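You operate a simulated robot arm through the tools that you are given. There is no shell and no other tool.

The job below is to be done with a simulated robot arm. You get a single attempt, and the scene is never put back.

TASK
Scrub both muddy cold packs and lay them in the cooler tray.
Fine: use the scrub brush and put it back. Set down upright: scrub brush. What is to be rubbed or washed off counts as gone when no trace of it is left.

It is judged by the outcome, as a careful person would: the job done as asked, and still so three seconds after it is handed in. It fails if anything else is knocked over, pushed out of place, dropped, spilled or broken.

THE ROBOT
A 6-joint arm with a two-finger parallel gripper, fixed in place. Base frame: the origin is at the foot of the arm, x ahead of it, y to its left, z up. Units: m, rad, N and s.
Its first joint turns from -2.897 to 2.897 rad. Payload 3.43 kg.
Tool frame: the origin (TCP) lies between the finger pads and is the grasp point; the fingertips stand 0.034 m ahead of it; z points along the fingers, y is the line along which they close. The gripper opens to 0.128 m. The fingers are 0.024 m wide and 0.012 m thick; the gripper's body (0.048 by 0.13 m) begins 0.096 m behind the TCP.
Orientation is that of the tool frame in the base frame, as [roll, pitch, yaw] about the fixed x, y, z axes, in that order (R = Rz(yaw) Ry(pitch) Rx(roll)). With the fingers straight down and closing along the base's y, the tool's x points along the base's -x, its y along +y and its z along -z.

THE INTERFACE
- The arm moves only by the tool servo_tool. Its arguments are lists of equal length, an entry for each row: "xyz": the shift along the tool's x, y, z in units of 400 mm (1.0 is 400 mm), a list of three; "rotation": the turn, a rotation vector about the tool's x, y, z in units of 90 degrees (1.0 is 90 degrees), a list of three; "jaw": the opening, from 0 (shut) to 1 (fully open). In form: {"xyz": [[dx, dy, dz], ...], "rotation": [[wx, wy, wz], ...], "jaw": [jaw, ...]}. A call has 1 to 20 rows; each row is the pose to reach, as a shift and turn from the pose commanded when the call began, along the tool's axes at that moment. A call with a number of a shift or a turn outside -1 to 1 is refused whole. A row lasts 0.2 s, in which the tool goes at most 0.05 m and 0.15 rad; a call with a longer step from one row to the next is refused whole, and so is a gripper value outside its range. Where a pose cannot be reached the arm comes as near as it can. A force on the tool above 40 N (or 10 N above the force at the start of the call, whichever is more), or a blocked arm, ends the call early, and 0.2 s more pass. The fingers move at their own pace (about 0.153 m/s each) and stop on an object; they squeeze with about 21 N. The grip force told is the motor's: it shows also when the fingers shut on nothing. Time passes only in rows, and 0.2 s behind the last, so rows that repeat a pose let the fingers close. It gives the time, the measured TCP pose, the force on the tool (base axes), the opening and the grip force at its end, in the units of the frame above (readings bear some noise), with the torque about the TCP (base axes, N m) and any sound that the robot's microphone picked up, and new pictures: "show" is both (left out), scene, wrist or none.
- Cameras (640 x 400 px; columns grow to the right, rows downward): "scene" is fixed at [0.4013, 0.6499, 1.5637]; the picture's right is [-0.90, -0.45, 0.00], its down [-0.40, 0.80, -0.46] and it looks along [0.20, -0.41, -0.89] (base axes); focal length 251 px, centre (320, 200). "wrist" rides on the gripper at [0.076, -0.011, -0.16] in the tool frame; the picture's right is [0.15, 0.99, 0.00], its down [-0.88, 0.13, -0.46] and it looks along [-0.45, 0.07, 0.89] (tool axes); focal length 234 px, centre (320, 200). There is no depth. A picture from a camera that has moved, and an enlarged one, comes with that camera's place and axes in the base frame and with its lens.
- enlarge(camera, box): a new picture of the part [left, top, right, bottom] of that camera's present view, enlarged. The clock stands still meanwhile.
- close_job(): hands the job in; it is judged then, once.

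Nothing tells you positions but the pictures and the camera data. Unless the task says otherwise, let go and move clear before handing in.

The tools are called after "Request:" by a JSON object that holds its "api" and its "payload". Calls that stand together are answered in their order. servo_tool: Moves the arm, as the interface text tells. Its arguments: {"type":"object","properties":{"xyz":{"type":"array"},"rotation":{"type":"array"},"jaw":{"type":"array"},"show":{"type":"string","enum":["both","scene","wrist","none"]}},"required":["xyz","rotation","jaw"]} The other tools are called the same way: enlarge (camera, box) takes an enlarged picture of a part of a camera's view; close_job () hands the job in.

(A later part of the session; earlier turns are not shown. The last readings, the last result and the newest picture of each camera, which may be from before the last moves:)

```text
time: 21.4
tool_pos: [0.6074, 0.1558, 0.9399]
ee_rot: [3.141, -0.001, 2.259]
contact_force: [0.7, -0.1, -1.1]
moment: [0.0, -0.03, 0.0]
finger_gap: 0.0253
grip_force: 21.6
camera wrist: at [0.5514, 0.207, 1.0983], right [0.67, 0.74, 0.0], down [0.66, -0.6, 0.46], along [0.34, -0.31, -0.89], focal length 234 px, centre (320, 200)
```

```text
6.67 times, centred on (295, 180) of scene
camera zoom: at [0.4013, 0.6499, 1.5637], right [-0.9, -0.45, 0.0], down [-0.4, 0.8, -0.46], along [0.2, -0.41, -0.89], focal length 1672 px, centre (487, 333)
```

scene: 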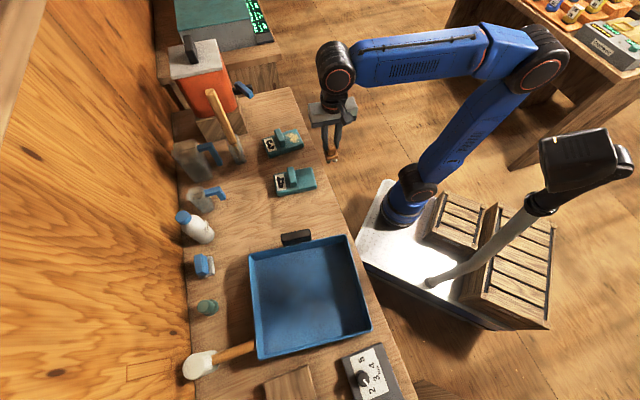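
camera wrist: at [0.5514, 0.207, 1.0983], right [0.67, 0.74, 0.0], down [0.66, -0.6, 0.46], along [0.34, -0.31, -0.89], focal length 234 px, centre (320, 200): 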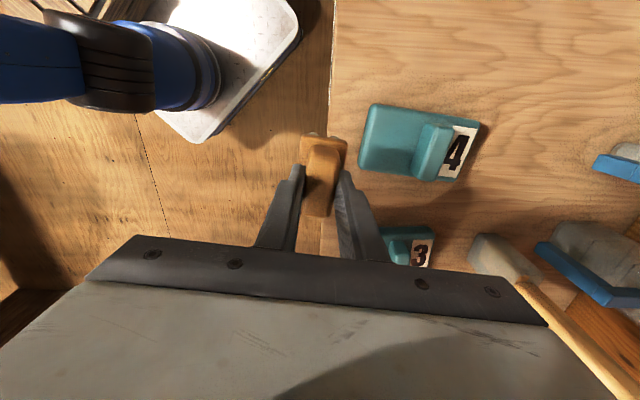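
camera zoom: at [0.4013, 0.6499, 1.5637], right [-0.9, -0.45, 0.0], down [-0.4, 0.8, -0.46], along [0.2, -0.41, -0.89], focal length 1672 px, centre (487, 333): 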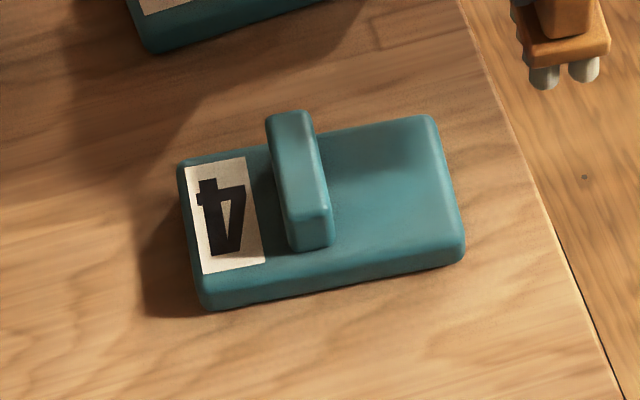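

Pack 4 looks clean. I'll check at higher magnification, and look at pack 3's mud too.

Request:
{"api": "enlarge", "payload": {"camera": "scene", "box": [288, 162, 320, 194]}}

Request:
{"api": "enlarge", "payload": {"camera": "wrist", "box": [345, 95, 445, 185]}}

Request:
{"api": "enlarge", "payload": {"camera": "scene", "box": [255, 120, 315, 165]}}

```text
12.50 times, centred on (304, 178) of scene
camera zoom: at [0.4013, 0.6499, 1.5637], right [-0.9, -0.45, 0.0], down [-0.4, 0.8, -0.46], along [0.2, -0.41, -0.89], focal length 3135 px, centre (520, 475)
```

zoom: 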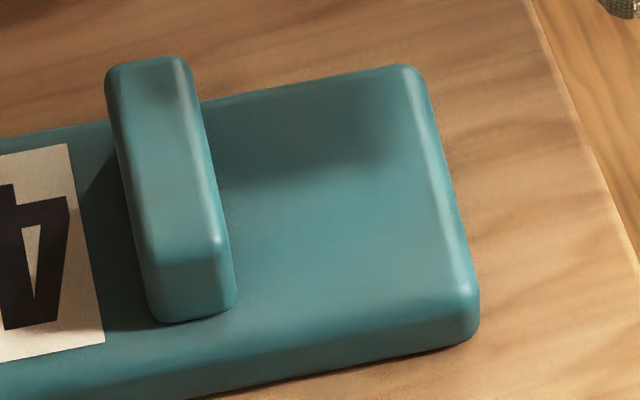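

```text
4.44 times, centred on (395, 140) of wrist
camera zoom: at [0.5514, 0.207, 1.0983], right [0.67, 0.74, 0.0], down [0.66, -0.6, 0.46], along [0.34, -0.31, -0.89], focal length 1041 px, centre (-13, 467)
```

zoom: 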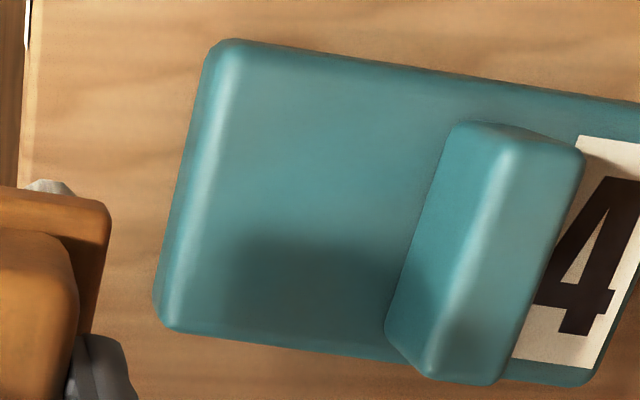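

```text
8.89 times, centred on (285, 142) of scene
camera zoom: at [0.4013, 0.6499, 1.5637], right [-0.9, -0.45, 0.0], down [-0.4, 0.8, -0.46], along [0.2, -0.41, -0.89], focal length 2230 px, centre (631, 711)
```

zoom: 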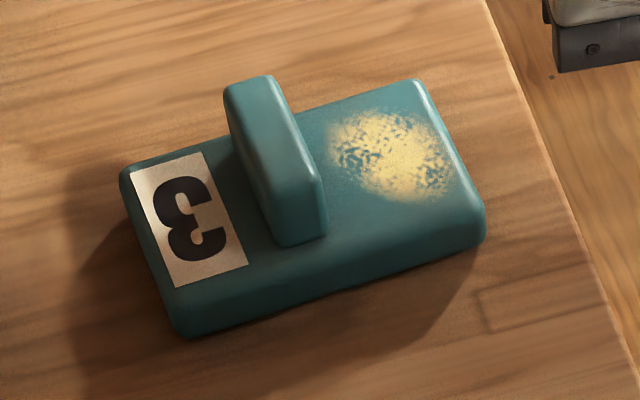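

Pack 4 is clean; only a soft shadow remains on it. Pack 3 is turned about 49° with mud near (0.80, 0.087), so I'll carry the brush there and rotate it to match.

Request:
{"api": "servo_tool", "payload": {"xyz": [[-0.06, 0.037, 0], [-0.14, 0.086, 0], [-0.22, 0.136, 0], [-0.3, 0.185, 0], [-0.38, 0.235, 0], [-0.4365, 0.27, 0], [-0.4365, 0.27, 0]], "rotation": [[0, 0, -0.03], [0, 0, -0.06], [0, 0, -0.09], [0, 0, -0.107], [0, 0, -0.107], [0, 0, -0.107], [0, 0, -0.107]], "jaw": [0, 0, 0, 0, 0, 0, 0]}}

Request:
{"api": "enlarge", "payload": {"camera": "wrist", "box": [220, 70, 460, 250]}}

Request:
{"api": "enlarge", "payload": {"camera": "scene", "box": [240, 100, 330, 170]}}

```text
time: 23.0
tool_pos: [0.802, 0.0871, 0.9367]
ee_rot: [-3.141, 0.0, 2.427]
contact_force: [0.6, -0.7, -0.6]
moment: [-0.02, 0.01, 0.03]
finger_gap: 0.0252
grip_force: 21.1
camera wrist: at [0.7385, 0.1282, 1.0969], right [0.54, 0.84, 0.0], down [0.75, -0.48, 0.46], along [0.38, -0.25, -0.89], focal length 234 px, centre (320, 200)
```

scene: 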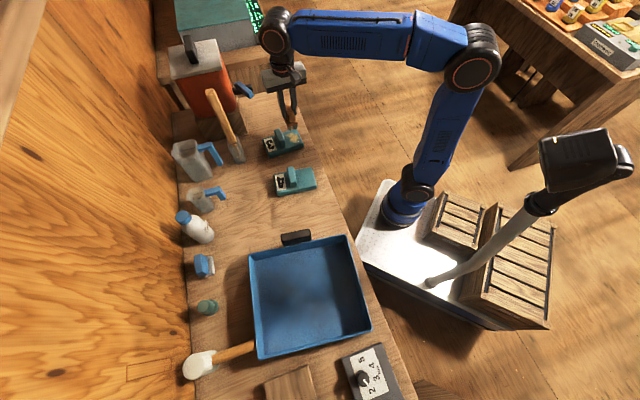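
wrist: 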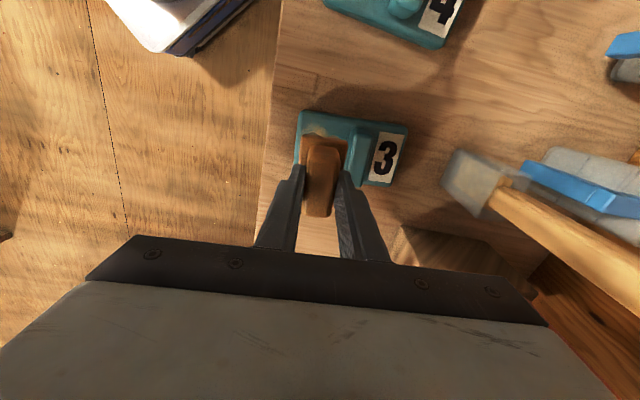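

```text
2.22 times, centred on (340, 160) of wrist
camera zoom: at [0.7385, 0.1282, 1.0969], right [0.54, 0.84, 0.0], down [0.75, -0.48, 0.46], along [0.38, -0.25, -0.89], focal length 520 px, centre (276, 289)
```

zoom: 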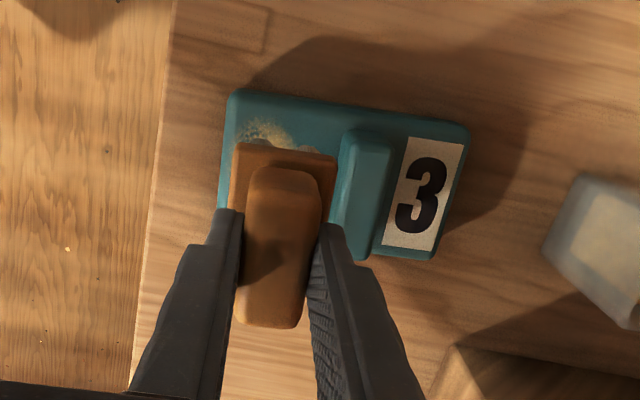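

```text
5.71 times, centred on (285, 135) of scene
camera zoom: at [0.4013, 0.6499, 1.5637], right [-0.9, -0.45, 0.0], down [-0.4, 0.8, -0.46], along [0.2, -0.41, -0.89], focal length 1433 px, centre (520, 571)
```

zoom: 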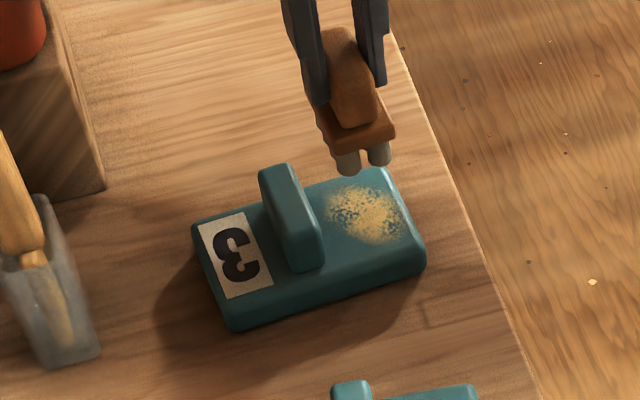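

The brush is aligned over pack 3's mud and clear of the ridge. Descending to just above the contact height I found on pack 4.

Request:
{"api": "servo_tool", "payload": {"xyz": [[0, 0, 0.06], [0, 0, 0.12], [0, 0, 0.17], [0, 0, 0.19], [0, 0, 0.193], [0, 0, 0.193]], "rotation": [[0, 0, 0], [0, 0, 0], [0, 0, 0], [0, 0, 0], [0, 0, 0], [0, 0, 0]], "jaw": [0, 0, 0, 0, 0, 0], "show": "wrist"}}

Request:
{"api": "enlarge", "payload": {"camera": "wrist", "box": [220, 90, 420, 250]}}

Request:
{"api": "enlarge", "payload": {"camera": "scene", "box": [240, 100, 330, 170]}}

```text
time: 24.4
tool_pos: [0.8013, 0.0866, 0.8608]
ee_rot: [-3.141, -0.001, 2.429]
contact_force: [0.5, -0.7, -1.3]
moment: [0.02, -0.01, 0.02]
finger_gap: 0.0252
grip_force: 21.1
camera wrist: at [0.7374, 0.1287, 1.0198], right [0.54, 0.84, 0.0], down [0.75, -0.48, 0.46], along [0.38, -0.25, -0.89], focal length 234 px, centre (320, 200)
```

wrist: 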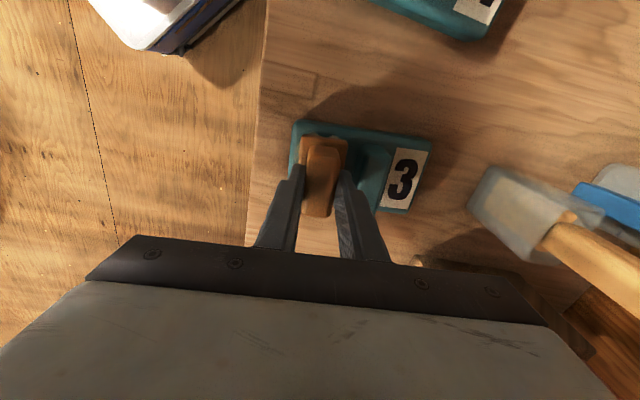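

```text
2.50 times, centred on (320, 170) of wrist
camera zoom: at [0.7374, 0.1287, 1.0198], right [0.54, 0.84, 0.0], down [0.75, -0.48, 0.46], along [0.38, -0.25, -0.89], focal length 585 px, centre (320, 275)
```

zoom: 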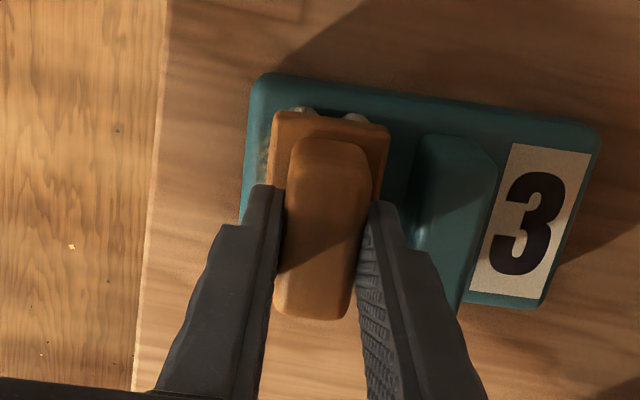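

```text
5.71 times, centred on (285, 135) of scene
camera zoom: at [0.4013, 0.6499, 1.5637], right [-0.9, -0.45, 0.0], down [-0.4, 0.8, -0.46], along [0.2, -0.41, -0.89], focal length 1433 px, centre (520, 571)
```

zoom: 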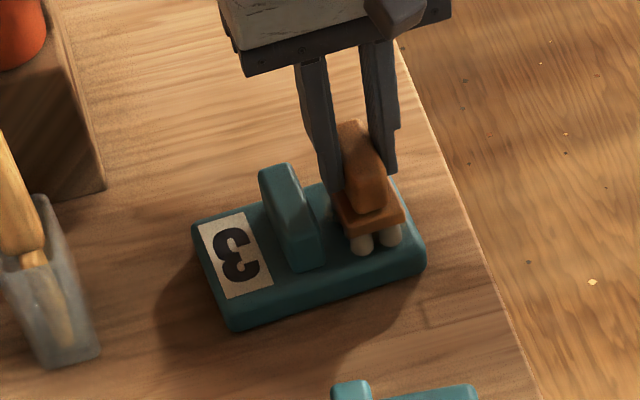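

No contact yet; lowering a little more to touch.

Request:
{"api": "servo_tool", "payload": {"xyz": [[0, 0, 0.004], [0, 0, 0.0065], [0, 0, 0.0065]], "rotation": [[0, 0, 0], [0, 0, 0], [0, 0, 0]], "jaw": [0, 0, 0], "show": "none"}}

```text
time: 25.2
tool_pos: [0.8016, 0.0867, 0.859]
ee_rot: [3.14, 0.0, 2.428]
contact_force: [0.3, 0.3, 2.1]
moment: [0.01, 0.04, -0.01]
finger_gap: 0.025
grip_force: 20.9
```

Light contact at 2 N. Now I'll scrub pack 3 with sweeps over the full patch, pressing about half a millimetre more.

Request:
{"api": "servo_tool", "payload": {"xyz": [[0, 0, 0.0013], [0, -0.0225, 0.0013], [0, -0.045, 0.0013], [0, -0.02, 0.0013], [0, 0.005, 0.0013], [0, 0.0225, 0.0013], [0.018, 0.0225, 0.0013], [0.018, -0.003, 0.0013], [0.018, -0.025, 0.0013], [0.018, -0.045, 0.0013], [0.018, -0.02, 0.0013], [0.018, 0.02, 0.0013], [-0.005, 0.0225, 0.0013], [-0.027, 0.0225, 0.0013], [-0.027, -0.003, 0.0013], [-0.027, -0.025, 0.0013], [-0.027, -0.045, 0.0013], [-0.027, -0.02, 0.0013], [-0.027, 0.005, 0.0013], [-0.01, 0, 0.0013]], "rotation": [[0, 0, 0], [0, 0, 0], [0, 0, 0], [0, 0, 0], [0, 0, 0], [0, 0, 0], [0, 0, 0], [0, 0, 0], [0, 0, 0], [0, 0, 0], [0, 0, 0], [0, 0, 0], [0, 0, 0], [0, 0, 0], [0, 0, 0], [0, 0, 0], [0, 0, 0], [0, 0, 0], [0, 0, 0], [0, 0, 0]], "jaw": [0, 0, 0, 0, 0, 0, 0, 0, 0, 0, 0, 0, 0, 0, 0, 0, 0, 0, 0, 0]}}

Request:
{"api": "enlarge", "payload": {"camera": "wrist", "box": [220, 90, 420, 250]}}

Request:
{"api": "enlarge", "payload": {"camera": "scene", "box": [240, 100, 330, 170]}}

```text
time: 29.4
tool_pos: [0.8056, 0.0838, 0.8587]
ee_rot: [-3.141, 0.0, 2.425]
contact_force: [0.3, -1.3, 3.3]
moment: [-0.17, -0.09, -0.01]
finger_gap: 0.0254
grip_force: 21.2
camera wrist: at [0.7415, 0.1257, 1.0173], right [0.54, 0.84, 0.0], down [0.75, -0.48, 0.46], along [0.38, -0.25, -0.89], focal length 234 px, centre (320, 200)
```

scene: 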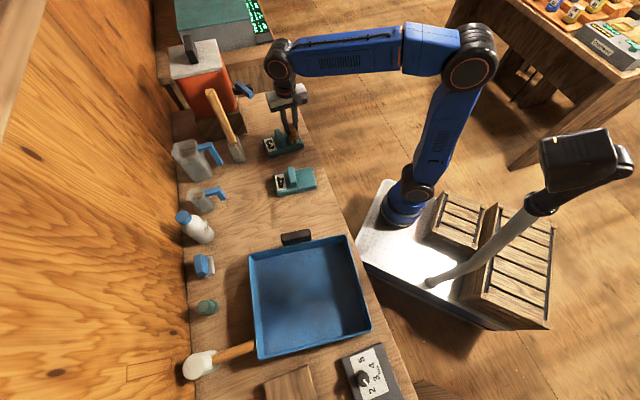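
wrist: 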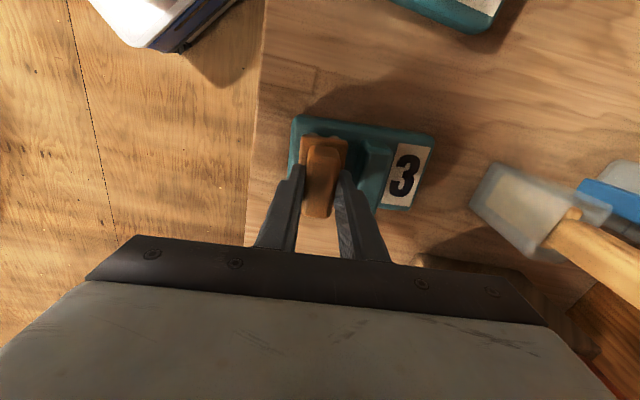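

```text
2.50 times, centred on (320, 170) of wrist
camera zoom: at [0.7415, 0.1257, 1.0173], right [0.54, 0.84, 0.0], down [0.75, -0.48, 0.46], along [0.38, -0.25, -0.89], focal length 585 px, centre (320, 275)
```

zoom: 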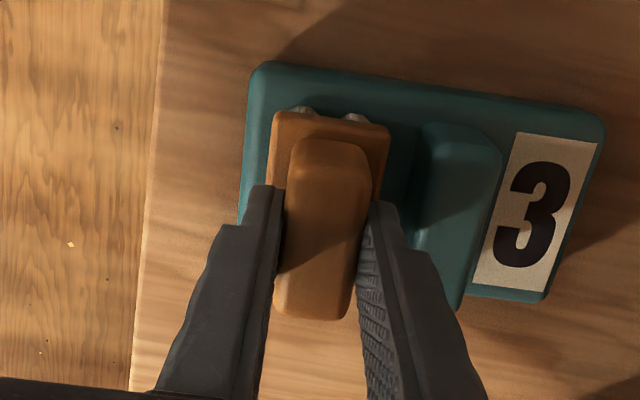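

```text
5.71 times, centred on (285, 135) of scene
camera zoom: at [0.4013, 0.6499, 1.5637], right [-0.9, -0.45, 0.0], down [-0.4, 0.8, -0.46], along [0.2, -0.41, -0.89], focal length 1433 px, centre (520, 571)
```

zoom: 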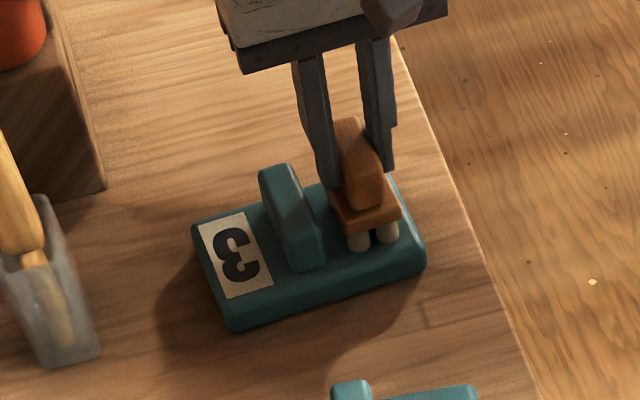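

The pack hasn't shifted. I'll lift and move aside to inspect it.

Request:
{"api": "servo_tool", "payload": {"xyz": [[0, 0, -0.04], [0, 0, -0.12], [-0.02, -0.1, -0.18], [-0.05, -0.2, -0.2], [-0.05, -0.25, -0.2], [-0.05, -0.25, -0.2]], "rotation": [[0, 0, 0], [0, 0, 0], [0, 0, 0], [0, 0, 0], [0, 0, 0], [0, 0, 0]], "jaw": [0, 0, 0, 0, 0, 0]}}

Request:
{"api": "enlarge", "payload": {"camera": "wrist", "box": [345, 85, 465, 195]}}

Request:
{"api": "enlarge", "payload": {"camera": "scene", "box": [262, 122, 312, 162]}}

```text
time: 30.8
tool_pos: [0.7529, -0.0023, 0.9372]
ee_rot: [-3.141, 0.0, 2.425]
contact_force: [1.3, -0.4, -0.4]
moment: [-0.01, 0.0, 0.01]
finger_gap: 0.0254
grip_force: 20.4
camera wrist: at [0.6889, 0.0384, 1.0964], right [0.54, 0.84, 0.0], down [0.75, -0.48, 0.46], along [0.38, -0.25, -0.89], focal length 234 px, centre (320, 200)
```

scene: 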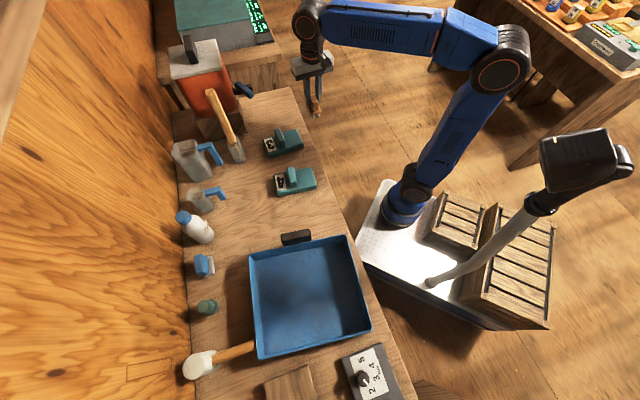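
wrist: 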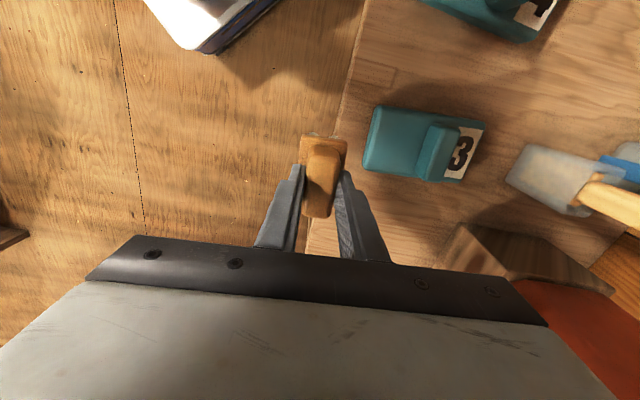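

```text
3.64 times, centred on (405, 140) of wrist
camera zoom: at [0.6889, 0.0384, 1.0964], right [0.54, 0.84, 0.0], down [0.75, -0.48, 0.46], along [0.38, -0.25, -0.89], focal length 852 px, centre (11, 418)
```

zoom: 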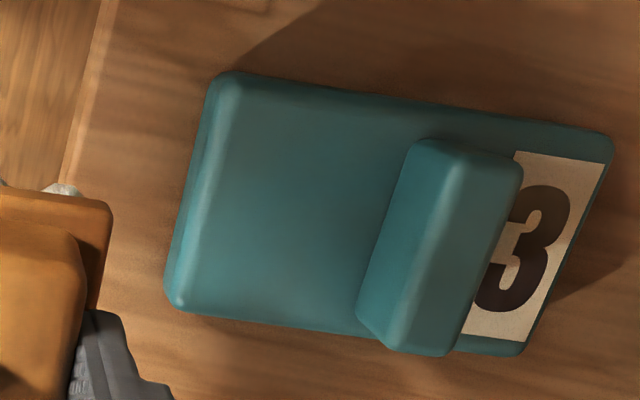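

```text
10.00 times, centred on (287, 142) of scene
camera zoom: at [0.4013, 0.6499, 1.5637], right [-0.9, -0.45, 0.0], down [-0.4, 0.8, -0.46], along [0.2, -0.41, -0.89], focal length 2508 px, centre (650, 780)
```

zoom: 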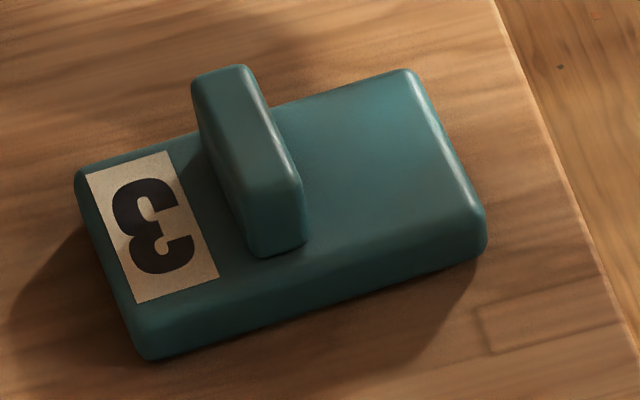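

Pack 3 looks clean too, though it's in shadow, so I'll re-check it in better light. Next I carry the brush back over its original spot and restore its original heading.

Request:
{"api": "servo_tool", "payload": {"xyz": [[0.05, 0.08, -0.02], [0.1, 0.165, -0.0295], [0.155, 0.25, -0.0295], [0.21, 0.34, -0.0295], [0.265, 0.43, -0.0295], [0.32, 0.52, -0.0295], [0.375, 0.61, -0.0295], [0.43, 0.695, -0.0295], [0.485, 0.785, -0.0295], [0.5347, 0.864, -0.0295], [0.5347, 0.864, -0.0295]], "rotation": [[0, 0, 0.02], [0, 0, 0.04], [0, 0, 0.06], [0, 0, 0.08], [0, 0, 0.1], [0, 0, 0.107], [0, 0, 0.107], [0, 0, 0.107], [0, 0, 0.107], [0, 0, 0.107], [0, 0, 0.107]], "jaw": [0, 0, 0, 0, 0, 0, 0, 0, 0, 0, 0]}}

Request:
{"api": "enlarge", "payload": {"camera": "scene", "box": [262, 122, 322, 202]}}

Request:
{"api": "enlarge", "payload": {"camera": "wrist", "box": [220, 70, 460, 250]}}

```text
time: 33.2
tool_pos: [0.82, 0.3955, 0.9509]
ee_rot: [3.141, -0.001, 2.257]
contact_force: [-0.3, -0.5, -0.5]
moment: [0.03, 0.01, -0.02]
finger_gap: 0.0251
grip_force: 20.4
camera wrist: at [0.7639, 0.4476, 1.1096], right [0.67, 0.74, 0.0], down [0.66, -0.6, 0.46], along [0.34, -0.31, -0.89], focal length 234 px, centre (320, 200)
```

scene: 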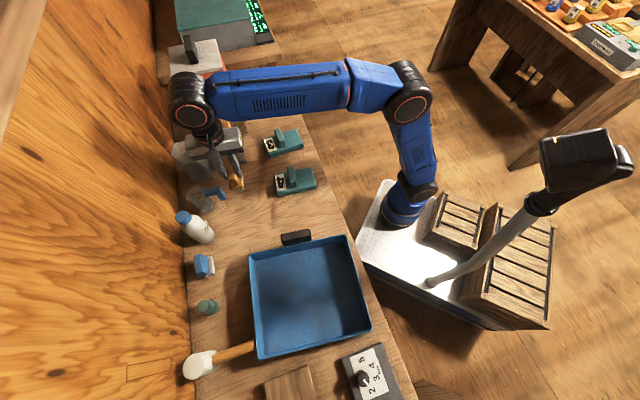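
wrist: 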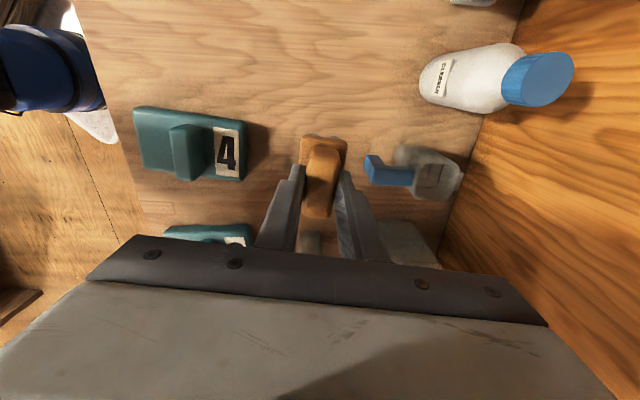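

```text
5.00 times, centred on (292, 162) of scene
camera zoom: at [0.4013, 0.6499, 1.5637], right [-0.9, -0.45, 0.0], down [-0.4, 0.8, -0.46], along [0.2, -0.41, -0.89], focal length 1254 px, centre (460, 390)
```

zoom: 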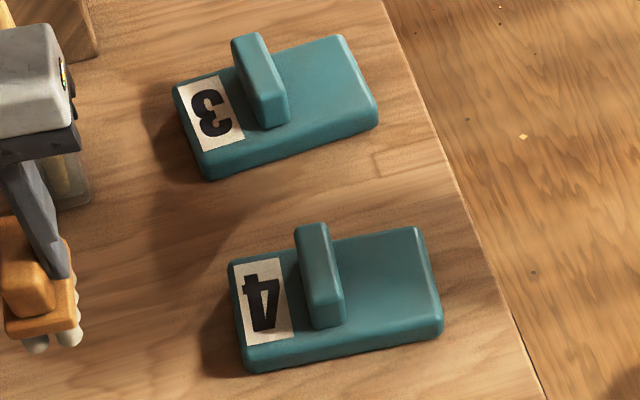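

```text
2.22 times, centred on (340, 160) of wrist
camera zoom: at [0.7639, 0.4476, 1.1096], right [0.67, 0.74, 0.0], down [0.66, -0.6, 0.46], along [0.34, -0.31, -0.89], focal length 520 px, centre (276, 289)
```

zoom: 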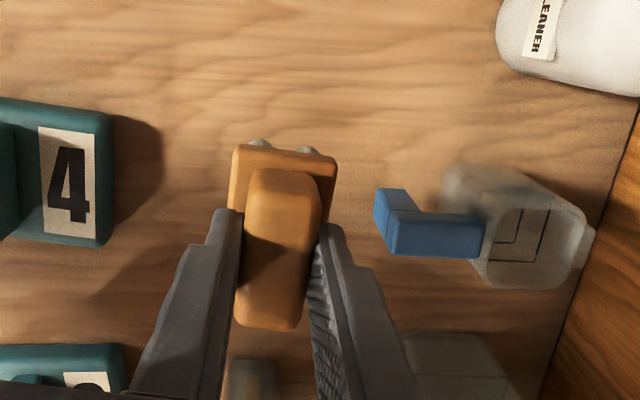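

With the arm out of the way both packs are lit. Zooming in to confirm no trace remains before I put the brush down.

Request:
{"api": "enlarge", "payload": {"camera": "scene", "box": [280, 125, 306, 151]}}

Request:
{"api": "enlarge", "payload": {"camera": "scene", "box": [288, 162, 320, 194]}}

```text
15.38 times, centred on (293, 138) of scene
camera zoom: at [0.4013, 0.6499, 1.5637], right [-0.9, -0.45, 0.0], down [-0.4, 0.8, -0.46], along [0.2, -0.41, -0.89], focal length 3859 px, centre (735, 1154)
```

zoom: 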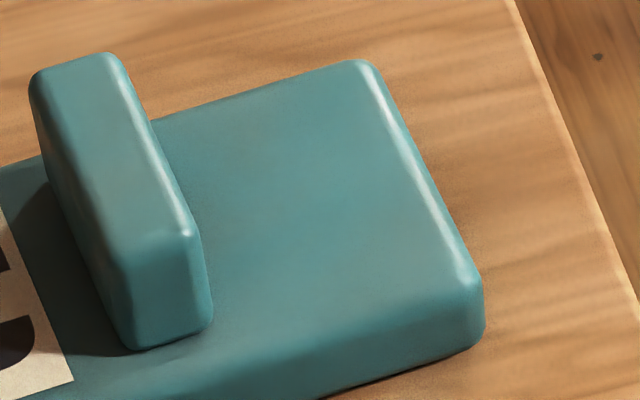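

```text
12.50 times, centred on (304, 178) of scene
camera zoom: at [0.4013, 0.6499, 1.5637], right [-0.9, -0.45, 0.0], down [-0.4, 0.8, -0.46], along [0.2, -0.41, -0.89], focal length 3135 px, centre (520, 475)
```

zoom: 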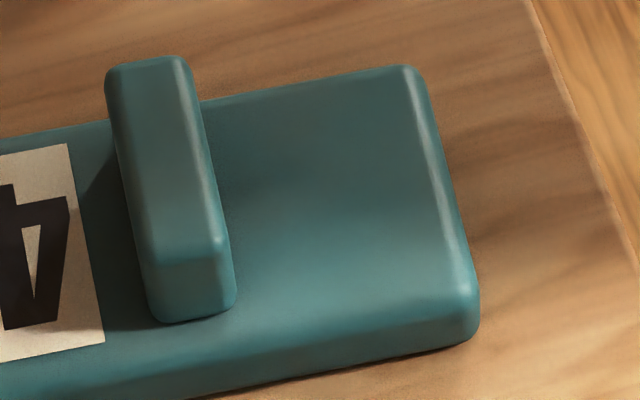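

No mud is left on either pack. I'm lowering the brush to its original place.

Request:
{"api": "servo_tool", "payload": {"xyz": [[0, 0, 0.07], [0, 0, 0.14], [0, 0, 0.2], [0, 0, 0.25], [0, 0, 0.28], [0, 0, 0.2925], [0, 0, 0.2925]], "rotation": [[0, 0, 0], [0, 0, 0], [0, 0, 0], [0, 0, 0], [0, 0, 0], [0, 0, 0], [0, 0, 0]], "jaw": [0, 0, 0, 0, 0, 0, 0], "show": "wrist"}}

Request:
{"api": "enlarge", "payload": {"camera": "scene", "box": [215, 165, 275, 215]}}

```text
time: 34.8
tool_pos: [0.8193, 0.3962, 0.8321]
ee_rot: [-3.141, 0.001, 2.259]
contact_force: [-0.5, 0.0, -1.0]
moment: [0.03, 0.0, 0.0]
finger_gap: 0.0252
grip_force: 21.0
camera wrist: at [0.7638, 0.448, 0.9911], right [0.67, 0.74, 0.0], down [0.66, -0.6, 0.46], along [0.34, -0.31, -0.89], focal length 234 px, centre (320, 200)
```

wrist: 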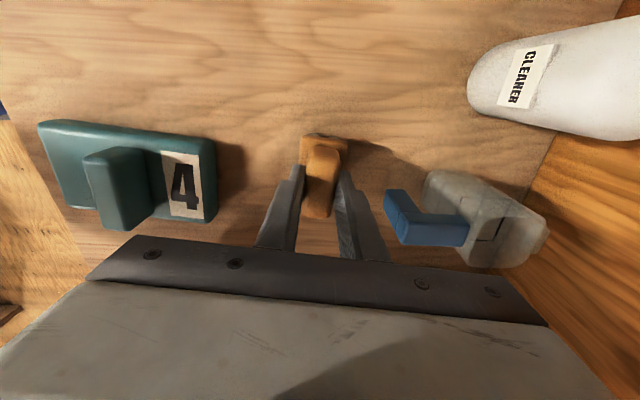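

```text
8.00 times, centred on (245, 190) of scene
camera zoom: at [0.4013, 0.6499, 1.5637], right [-0.9, -0.45, 0.0], down [-0.4, 0.8, -0.46], along [0.2, -0.41, -0.89], focal length 2006 px, centre (920, 280)
```

zoom: 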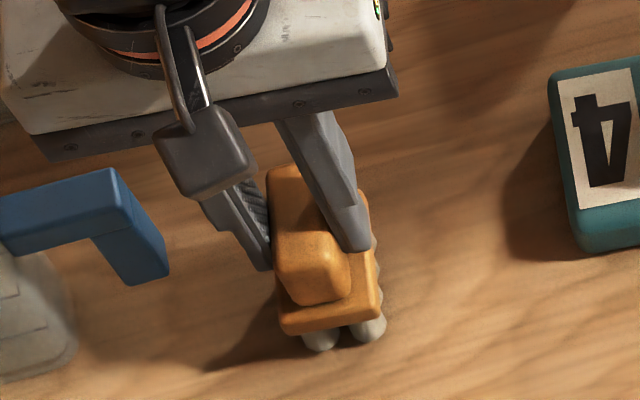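

It's 3 mm above its resting height; lowering the last bit.

Request:
{"api": "servo_tool", "payload": {"xyz": [[0, 0, 0.004], [0, 0, 0.007], [0, 0, 0.007]], "rotation": [[0, 0, 0], [0, 0, 0], [0, 0, 0]], "jaw": [0, 0, 0], "show": "none"}}

```text
time: 35.6
tool_pos: [0.8204, 0.3975, 0.829]
ee_rot: [3.141, 0.001, 2.257]
contact_force: [0.6, -0.3, -1.0]
moment: [0.01, 0.02, 0.02]
finger_gap: 0.0251
grip_force: 21.0
```

Request:
{"api": "servo_tool", "payload": {"xyz": [[0, 0, 0.001], [0, 0, 0.002], [0, 0, 0.002]], "rotation": [[0, 0, 0], [0, 0, 0], [0, 0, 0]], "jaw": [0, 0, 0], "show": "none"}}

```text
time: 36.4
tool_pos: [0.8185, 0.3976, 0.8283]
ee_rot: [3.141, 0.0, 2.26]
contact_force: [0.5, 0.4, -1.2]
moment: [0.03, 0.02, -0.01]
finger_gap: 0.0251
grip_force: 21.4
```

Still no contact, so the brush may have shifted slightly up in the grip while scrubbing. Continuing in half-millimetre steps.

Request:
{"api": "servo_tool", "payload": {"xyz": [[0, 0, 0.0012], [0, 0, 0.002], [0, 0, 0.002]], "rotation": [[0, 0, 0], [0, 0, 0], [0, 0, 0]], "jaw": [0, 0, 0], "show": "none"}}

```text
time: 37.2
tool_pos: [0.8205, 0.3982, 0.8288]
ee_rot: [-3.14, 0.002, 2.259]
contact_force: [-0.1, 0.0, 0.1]
moment: [-0.03, -0.02, -0.03]
finger_gap: 0.0253
grip_force: 21.0
```

The brush's weight is now carried by the table (force about 0). Releasing and backing straight up.

Request:
{"api": "servo_tool", "payload": {"xyz": [[0, 0, 0], [0, 0, 0], [0, 0, 0]], "rotation": [[0, 0, 0], [0, 0, 0], [0, 0, 0]], "jaw": [0.25, 0.5, 0.5], "show": "wrist"}}

Request:
{"api": "enlarge", "payload": {"camera": "wrist", "box": [260, 120, 380, 240]}}

```text
time: 38.0
tool_pos: [0.8202, 0.3974, 0.8282]
ee_rot: [-3.141, 0.0, 2.257]
contact_force: [-0.8, -1.1, 0.4]
moment: [0.04, -0.01, 0.0]
finger_gap: 0.0638
grip_force: 0.1
camera wrist: at [0.7636, 0.4493, 0.9872], right [0.67, 0.74, 0.0], down [0.66, -0.6, 0.46], along [0.34, -0.31, -0.89], focal length 234 px, centre (320, 200)
```

wrist: 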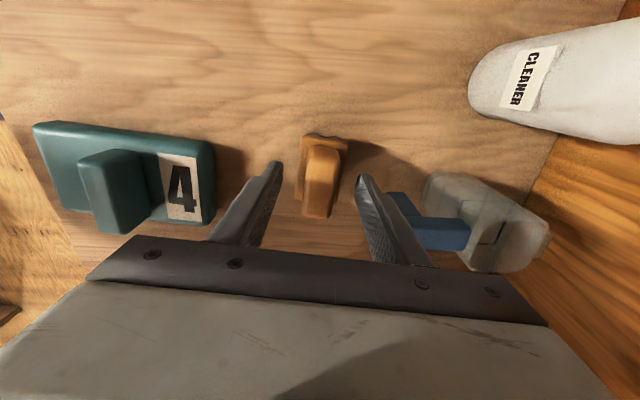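

```text
3.33 times, centred on (320, 180) of wrist
camera zoom: at [0.7636, 0.4493, 0.9872], right [0.67, 0.74, 0.0], down [0.66, -0.6, 0.46], along [0.34, -0.31, -0.89], focal length 781 px, centre (320, 267)
```

zoom: 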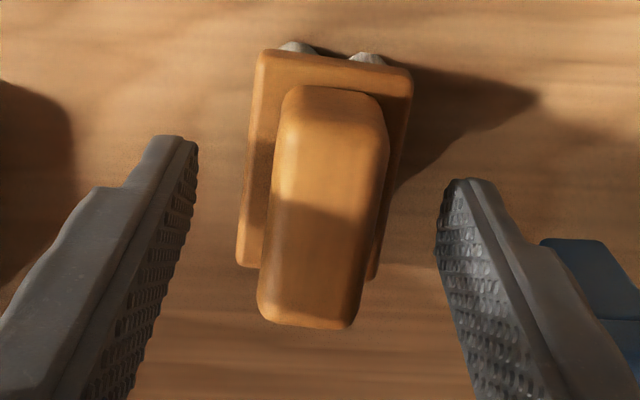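

The brush is standing upright on its original spot. I'll rise clear and move over pack 4's ridge at about (0.706, 0.260).

Request:
{"api": "servo_tool", "payload": {"xyz": [[0, 0, -0.05], [0, 0, -0.14], [0, 0, -0.24], [0, 0, -0.3], [-0.02, -0.1, -0.3], [-0.042, -0.21, -0.3], [-0.065, -0.33, -0.3], [-0.086, -0.4337, -0.3], [-0.086, -0.4337, -0.3]], "rotation": [[0, 0, 0], [0, 0, 0], [0, 0, 0], [0, 0, 0], [0, 0, 0], [0, 0, 0], [0, 0, 0], [0, 0, 0], [0, 0, 0]], "jaw": [0.5, 0.5, 0.5, 0.5, 0.5, 0.5, 0.5, 0.5, 0.5]}}

Request:
{"api": "enlarge", "payload": {"camera": "wrist", "box": [220, 70, 420, 230]}}

Request:
{"api": "enlarge", "payload": {"camera": "scene", "box": [215, 165, 275, 215]}}

```text
time: 40.0
tool_pos: [0.7079, 0.2623, 0.947]
ee_rot: [-3.142, -0.001, 2.258]
contact_force: [0.4, 0.3, -0.2]
moment: [0.0, 0.01, -0.01]
finger_gap: 0.064
grip_force: 0.1
camera wrist: at [0.6528, 0.3136, 1.1054], right [0.67, 0.74, 0.0], down [0.66, -0.6, 0.46], along [0.34, -0.31, -0.89], focal length 234 px, centre (320, 200)
```

scene: 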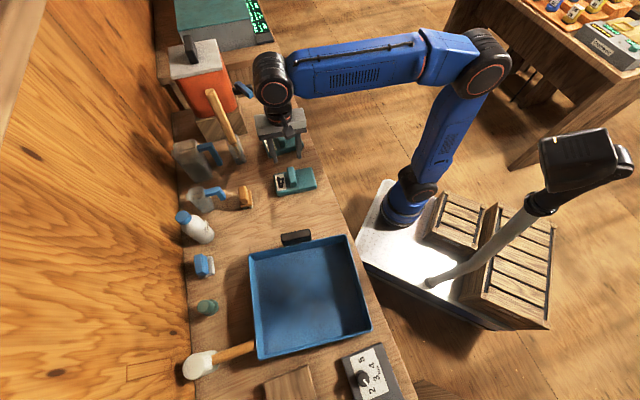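
wrist: 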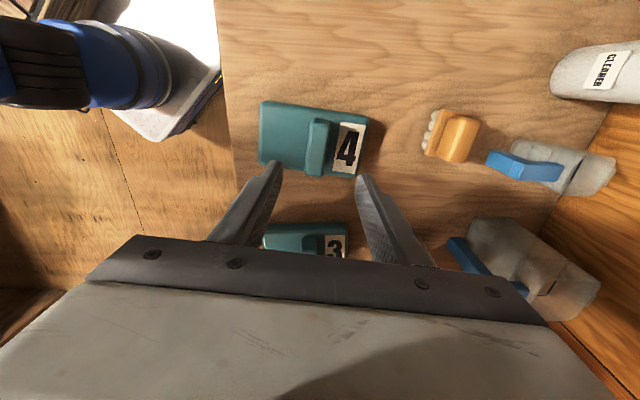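

```text
2.50 times, centred on (320, 150) of wrist
camera zoom: at [0.6528, 0.3136, 1.1054], right [0.67, 0.74, 0.0], down [0.66, -0.6, 0.46], along [0.34, -0.31, -0.89], focal length 585 px, centre (320, 325)
```

zoom: 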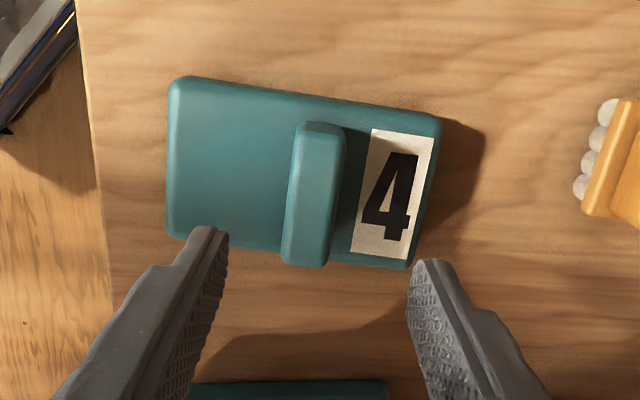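

```text
8.00 times, centred on (245, 190) of scene
camera zoom: at [0.4013, 0.6499, 1.5637], right [-0.9, -0.45, 0.0], down [-0.4, 0.8, -0.46], along [0.2, -0.41, -0.89], focal length 2006 px, centre (920, 280)
```

zoom: 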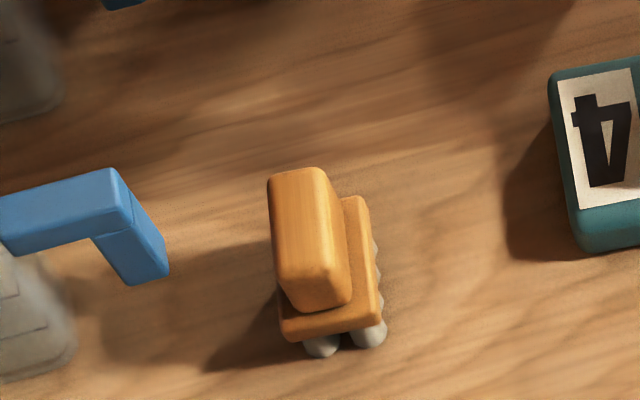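

The brush is upright at home and pack 4's top is clean from this angle too. The ridge is centred under the tool, so I'm descending in stages to grip it.

Request:
{"api": "servo_tool", "payload": {"xyz": [[0, -0.001, 0.06], [0, -0.002, 0.12], [0, -0.003, 0.18], [0, -0.003, 0.23], [0, -0.003, 0.27], [0, -0.003, 0.285], [0, -0.003, 0.285]], "rotation": [[0, 0, 0], [0, 0, 0], [0, 0, 0], [0, 0, 0], [0, 0, 0], [0, 0, 0], [0, 0, 0]], "jaw": [0.5, 0.5, 0.5, 0.5, 0.5, 0.5, 0.5], "show": "wrist"}}

Request:
{"api": "enlarge", "payload": {"camera": "wrist", "box": [220, 110, 420, 250]}}

Request:
{"api": "enlarge", "payload": {"camera": "scene", "box": [250, 150, 330, 210]}}

```text
time: 41.6
tool_pos: [0.7072, 0.2593, 0.8356]
ee_rot: [-3.142, -0.001, 2.259]
contact_force: [0.4, -0.2, -0.3]
moment: [0.02, 0.0, 0.01]
finger_gap: 0.064
grip_force: 0.0
camera wrist: at [0.6511, 0.3116, 0.9942], right [0.67, 0.74, 0.0], down [0.66, -0.6, 0.46], along [0.34, -0.31, -0.89], focal length 234 px, centre (320, 200)
```

wrist: 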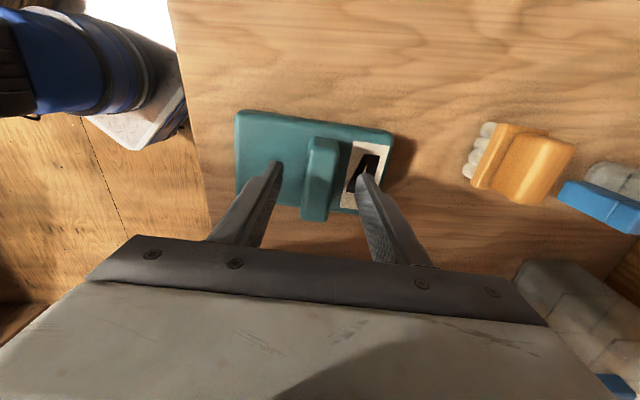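

```text
2.86 times, centred on (320, 180) of wrist
camera zoom: at [0.6511, 0.3116, 0.9942], right [0.67, 0.74, 0.0], down [0.66, -0.6, 0.46], along [0.34, -0.31, -0.89], focal length 669 px, centre (320, 257)
```

zoom: 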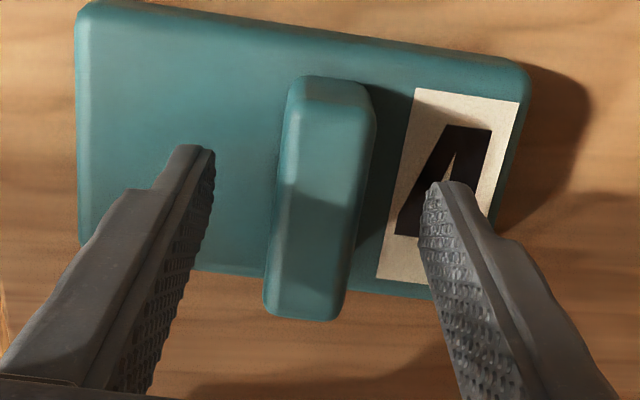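

```text
6.67 times, centred on (290, 180) of scene
camera zoom: at [0.4013, 0.6499, 1.5637], right [-0.9, -0.45, 0.0], down [-0.4, 0.8, -0.46], along [0.2, -0.41, -0.89], focal length 1672 px, centre (520, 333)
```

zoom: 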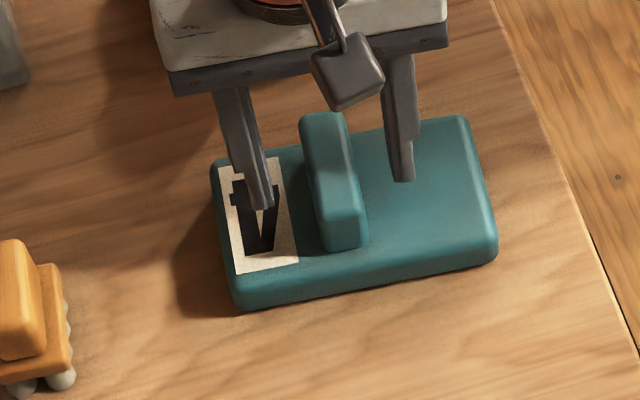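

The ridge is centred between the fingers. Going 8 mm lower and closing.

Request:
{"api": "servo_tool", "payload": {"xyz": [[0, 0, 0.01], [0, 0, 0.02], [0, 0, 0.02], [0, 0, 0.02], [0, 0, 0.02], [0, 0, 0.02], [0, 0, 0.02]], "rotation": [[0, 0, 0], [0, 0, 0], [0, 0, 0], [0, 0, 0], [0, 0, 0], [0, 0, 0], [0, 0, 0]], "jaw": [0.5, 0.5, 0.5, 0.25, 0, 0, 0], "show": "wrist"}}

Request:
{"api": "enlarge", "payload": {"camera": "scene", "box": [250, 150, 330, 210]}}

```text
time: 43.2
tool_pos: [0.7052, 0.2594, 0.8278]
ee_rot: [3.141, 0.001, 2.258]
contact_force: [0.6, -0.3, 0.2]
moment: [0.0, -0.01, 0.01]
finger_gap: 0.0258
grip_force: 20.6
camera wrist: at [0.6506, 0.3113, 0.9861], right [0.67, 0.74, 0.0], down [0.66, -0.6, 0.46], along [0.34, -0.31, -0.89], focal length 234 px, centre (320, 200)
```

wrist: 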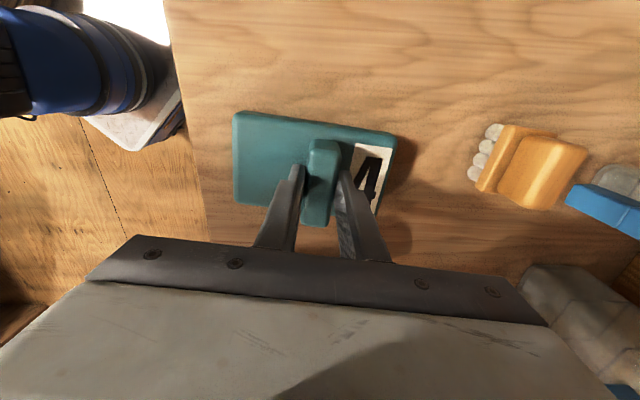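

```text
6.67 times, centred on (290, 180) of scene
camera zoom: at [0.4013, 0.6499, 1.5637], right [-0.9, -0.45, 0.0], down [-0.4, 0.8, -0.46], along [0.2, -0.41, -0.89], focal length 1672 px, centre (520, 333)
```

zoom: 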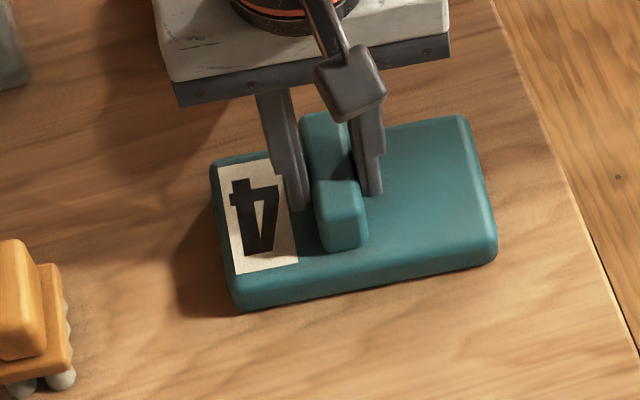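

Pack 4 is held by its ridge (26 mm, 21 N). I'll lift it slowly and start carrying it toward the tray, well above the rim.

Request:
{"api": "servo_tool", "payload": {"xyz": [[0, 0, -0.02], [0, 0, -0.06], [0, 0, -0.12], [0, 0, -0.2], [0, 0, -0.28], [0, 0, -0.34], [0.05, 0, -0.34], [0.13, 0.005, -0.34], [0.22, 0.01, -0.34], [0.31, 0.015, -0.34], [0.4, 0.02, -0.34], [0.45, 0.025, -0.34], [0.45, 0.025, -0.34]], "rotation": [[0, 0, 0], [0, 0, 0], [0, 0, 0], [0, 0, 0], [0, 0, 0], [0, 0, 0], [0, 0, 0], [0, 0, 0], [0, 0, 0], [0, 0, 0], [0, 0, 0], [0, 0, 0], [0, 0, 0]], "jaw": [0, 0, 0, 0, 0, 0, 0, 0, 0, 0, 0, 0, 0]}}

```text
time: 46.0
tool_pos: [0.5988, 0.404, 0.9609]
ee_rot: [-3.141, -0.003, 2.258]
contact_force: [0.7, -0.2, -3.9]
moment: [0.0, -0.03, -0.01]
finger_gap: 0.0258
grip_force: 20.5
camera wrist: at [0.5432, 0.456, 1.1202], right [0.67, 0.74, 0.0], down [0.66, -0.6, 0.46], along [0.34, -0.31, -0.89], focal length 234 px, centre (320, 200)
```

scene: 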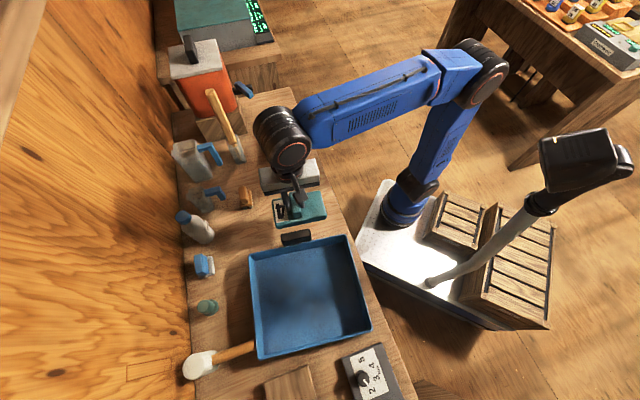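
wrist: 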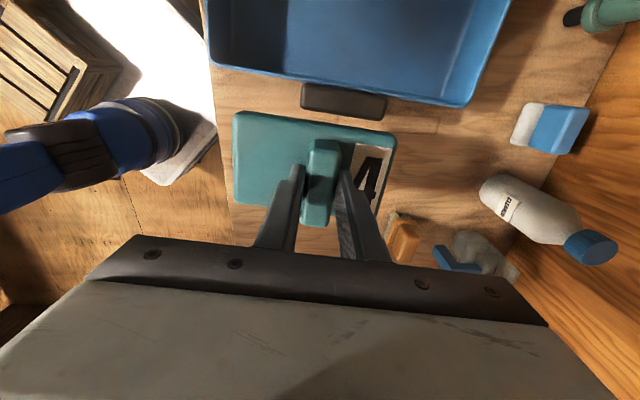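

The pack hangs level with the tray just ahead. I'll enlarge both views to measure the tray's rim and floor.

Request:
{"api": "enlarge", "payload": {"camera": "wrist", "box": [190, 0, 530, 130]}}

Request:
{"api": "enlarge", "payload": {"camera": "scene", "box": [230, 220, 390, 370]}}

```text
1.88 times, centred on (360, 65) of wrist
camera zoom: at [0.5432, 0.456, 1.1202], right [0.67, 0.74, 0.0], down [0.66, -0.6, 0.46], along [0.34, -0.31, -0.89], focal length 441 px, centre (245, 454)
```

zoom: 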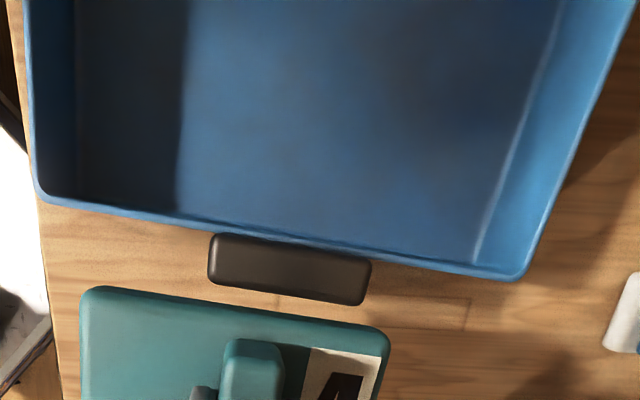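

```text
2.67 times, centred on (310, 295) of scene
camera zoom: at [0.4013, 0.6499, 1.5637], right [-0.9, -0.45, 0.0], down [-0.4, 0.8, -0.46], along [0.2, -0.41, -0.89], focal length 669 px, centre (347, -53)
```

zoom: 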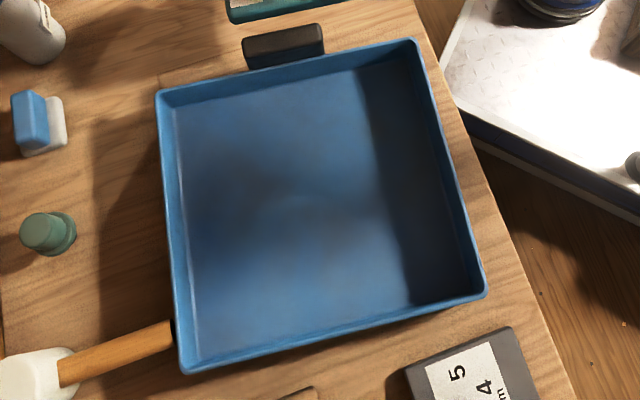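

The tray rim is at z≈0.81, the tray about 0.305 × 0.274 m, centred near (0.478, 0.580). I'll put pack 4 in its far half, so I'm moving over (0.4415, 0.625) now.

Request:
{"api": "servo_tool", "payload": {"xyz": [[0.08, 0.005, 0], [0.18, 0.012, 0], [0.28, 0.019, 0], [0.38, 0.026, 0], [0.48, 0.033, 0], [0.58, 0.04, 0], [0.65, 0.045, 0], [0.6748, 0.0467, 0], [0.6748, 0.0467, 0]], "rotation": [[0, 0, 0], [0, 0, 0], [0, 0, 0], [0, 0, 0], [0, 0, 0], [0, 0, 0], [0, 0, 0], [0, 0, 0], [0, 0, 0]], "jaw": [0, 0, 0, 0, 0, 0, 0, 0, 0]}}

Request:
{"api": "enlarge", "payload": {"camera": "scene", "box": [230, 220, 390, 370]}}

```text
time: 48.0
tool_pos: [0.4413, 0.6256, 0.9628]
ee_rot: [3.141, 0.0, 2.258]
contact_force: [0.3, -0.3, -4.1]
moment: [0.02, 0.01, -0.02]
finger_gap: 0.0258
grip_force: 20.5
camera wrist: at [0.3847, 0.6773, 1.122], right [0.67, 0.74, 0.0], down [0.66, -0.6, 0.46], along [0.34, -0.31, -0.89], focal length 234 px, centre (320, 200)
```

scene: 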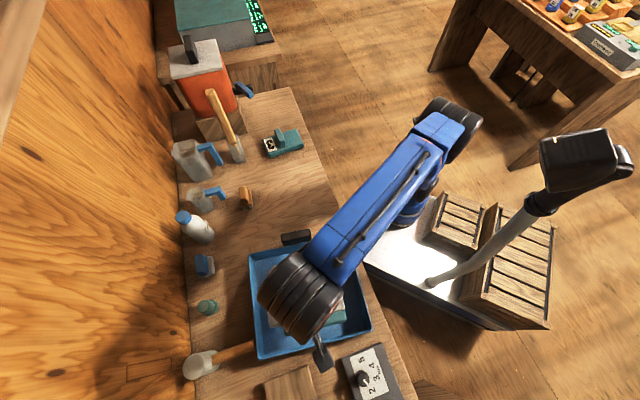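
wrist: 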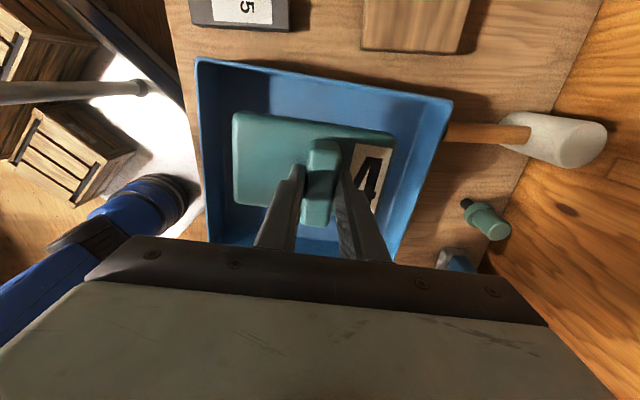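

```text
2.67 times, centred on (310, 295) of scene
camera zoom: at [0.4013, 0.6499, 1.5637], right [-0.9, -0.45, 0.0], down [-0.4, 0.8, -0.46], along [0.2, -0.41, -0.89], focal length 669 px, centre (347, -53)
```

zoom: 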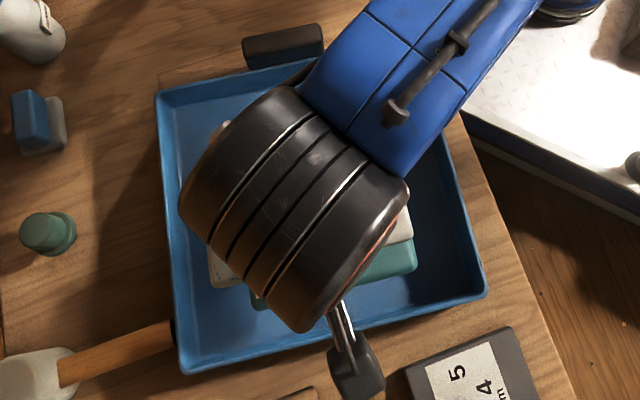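

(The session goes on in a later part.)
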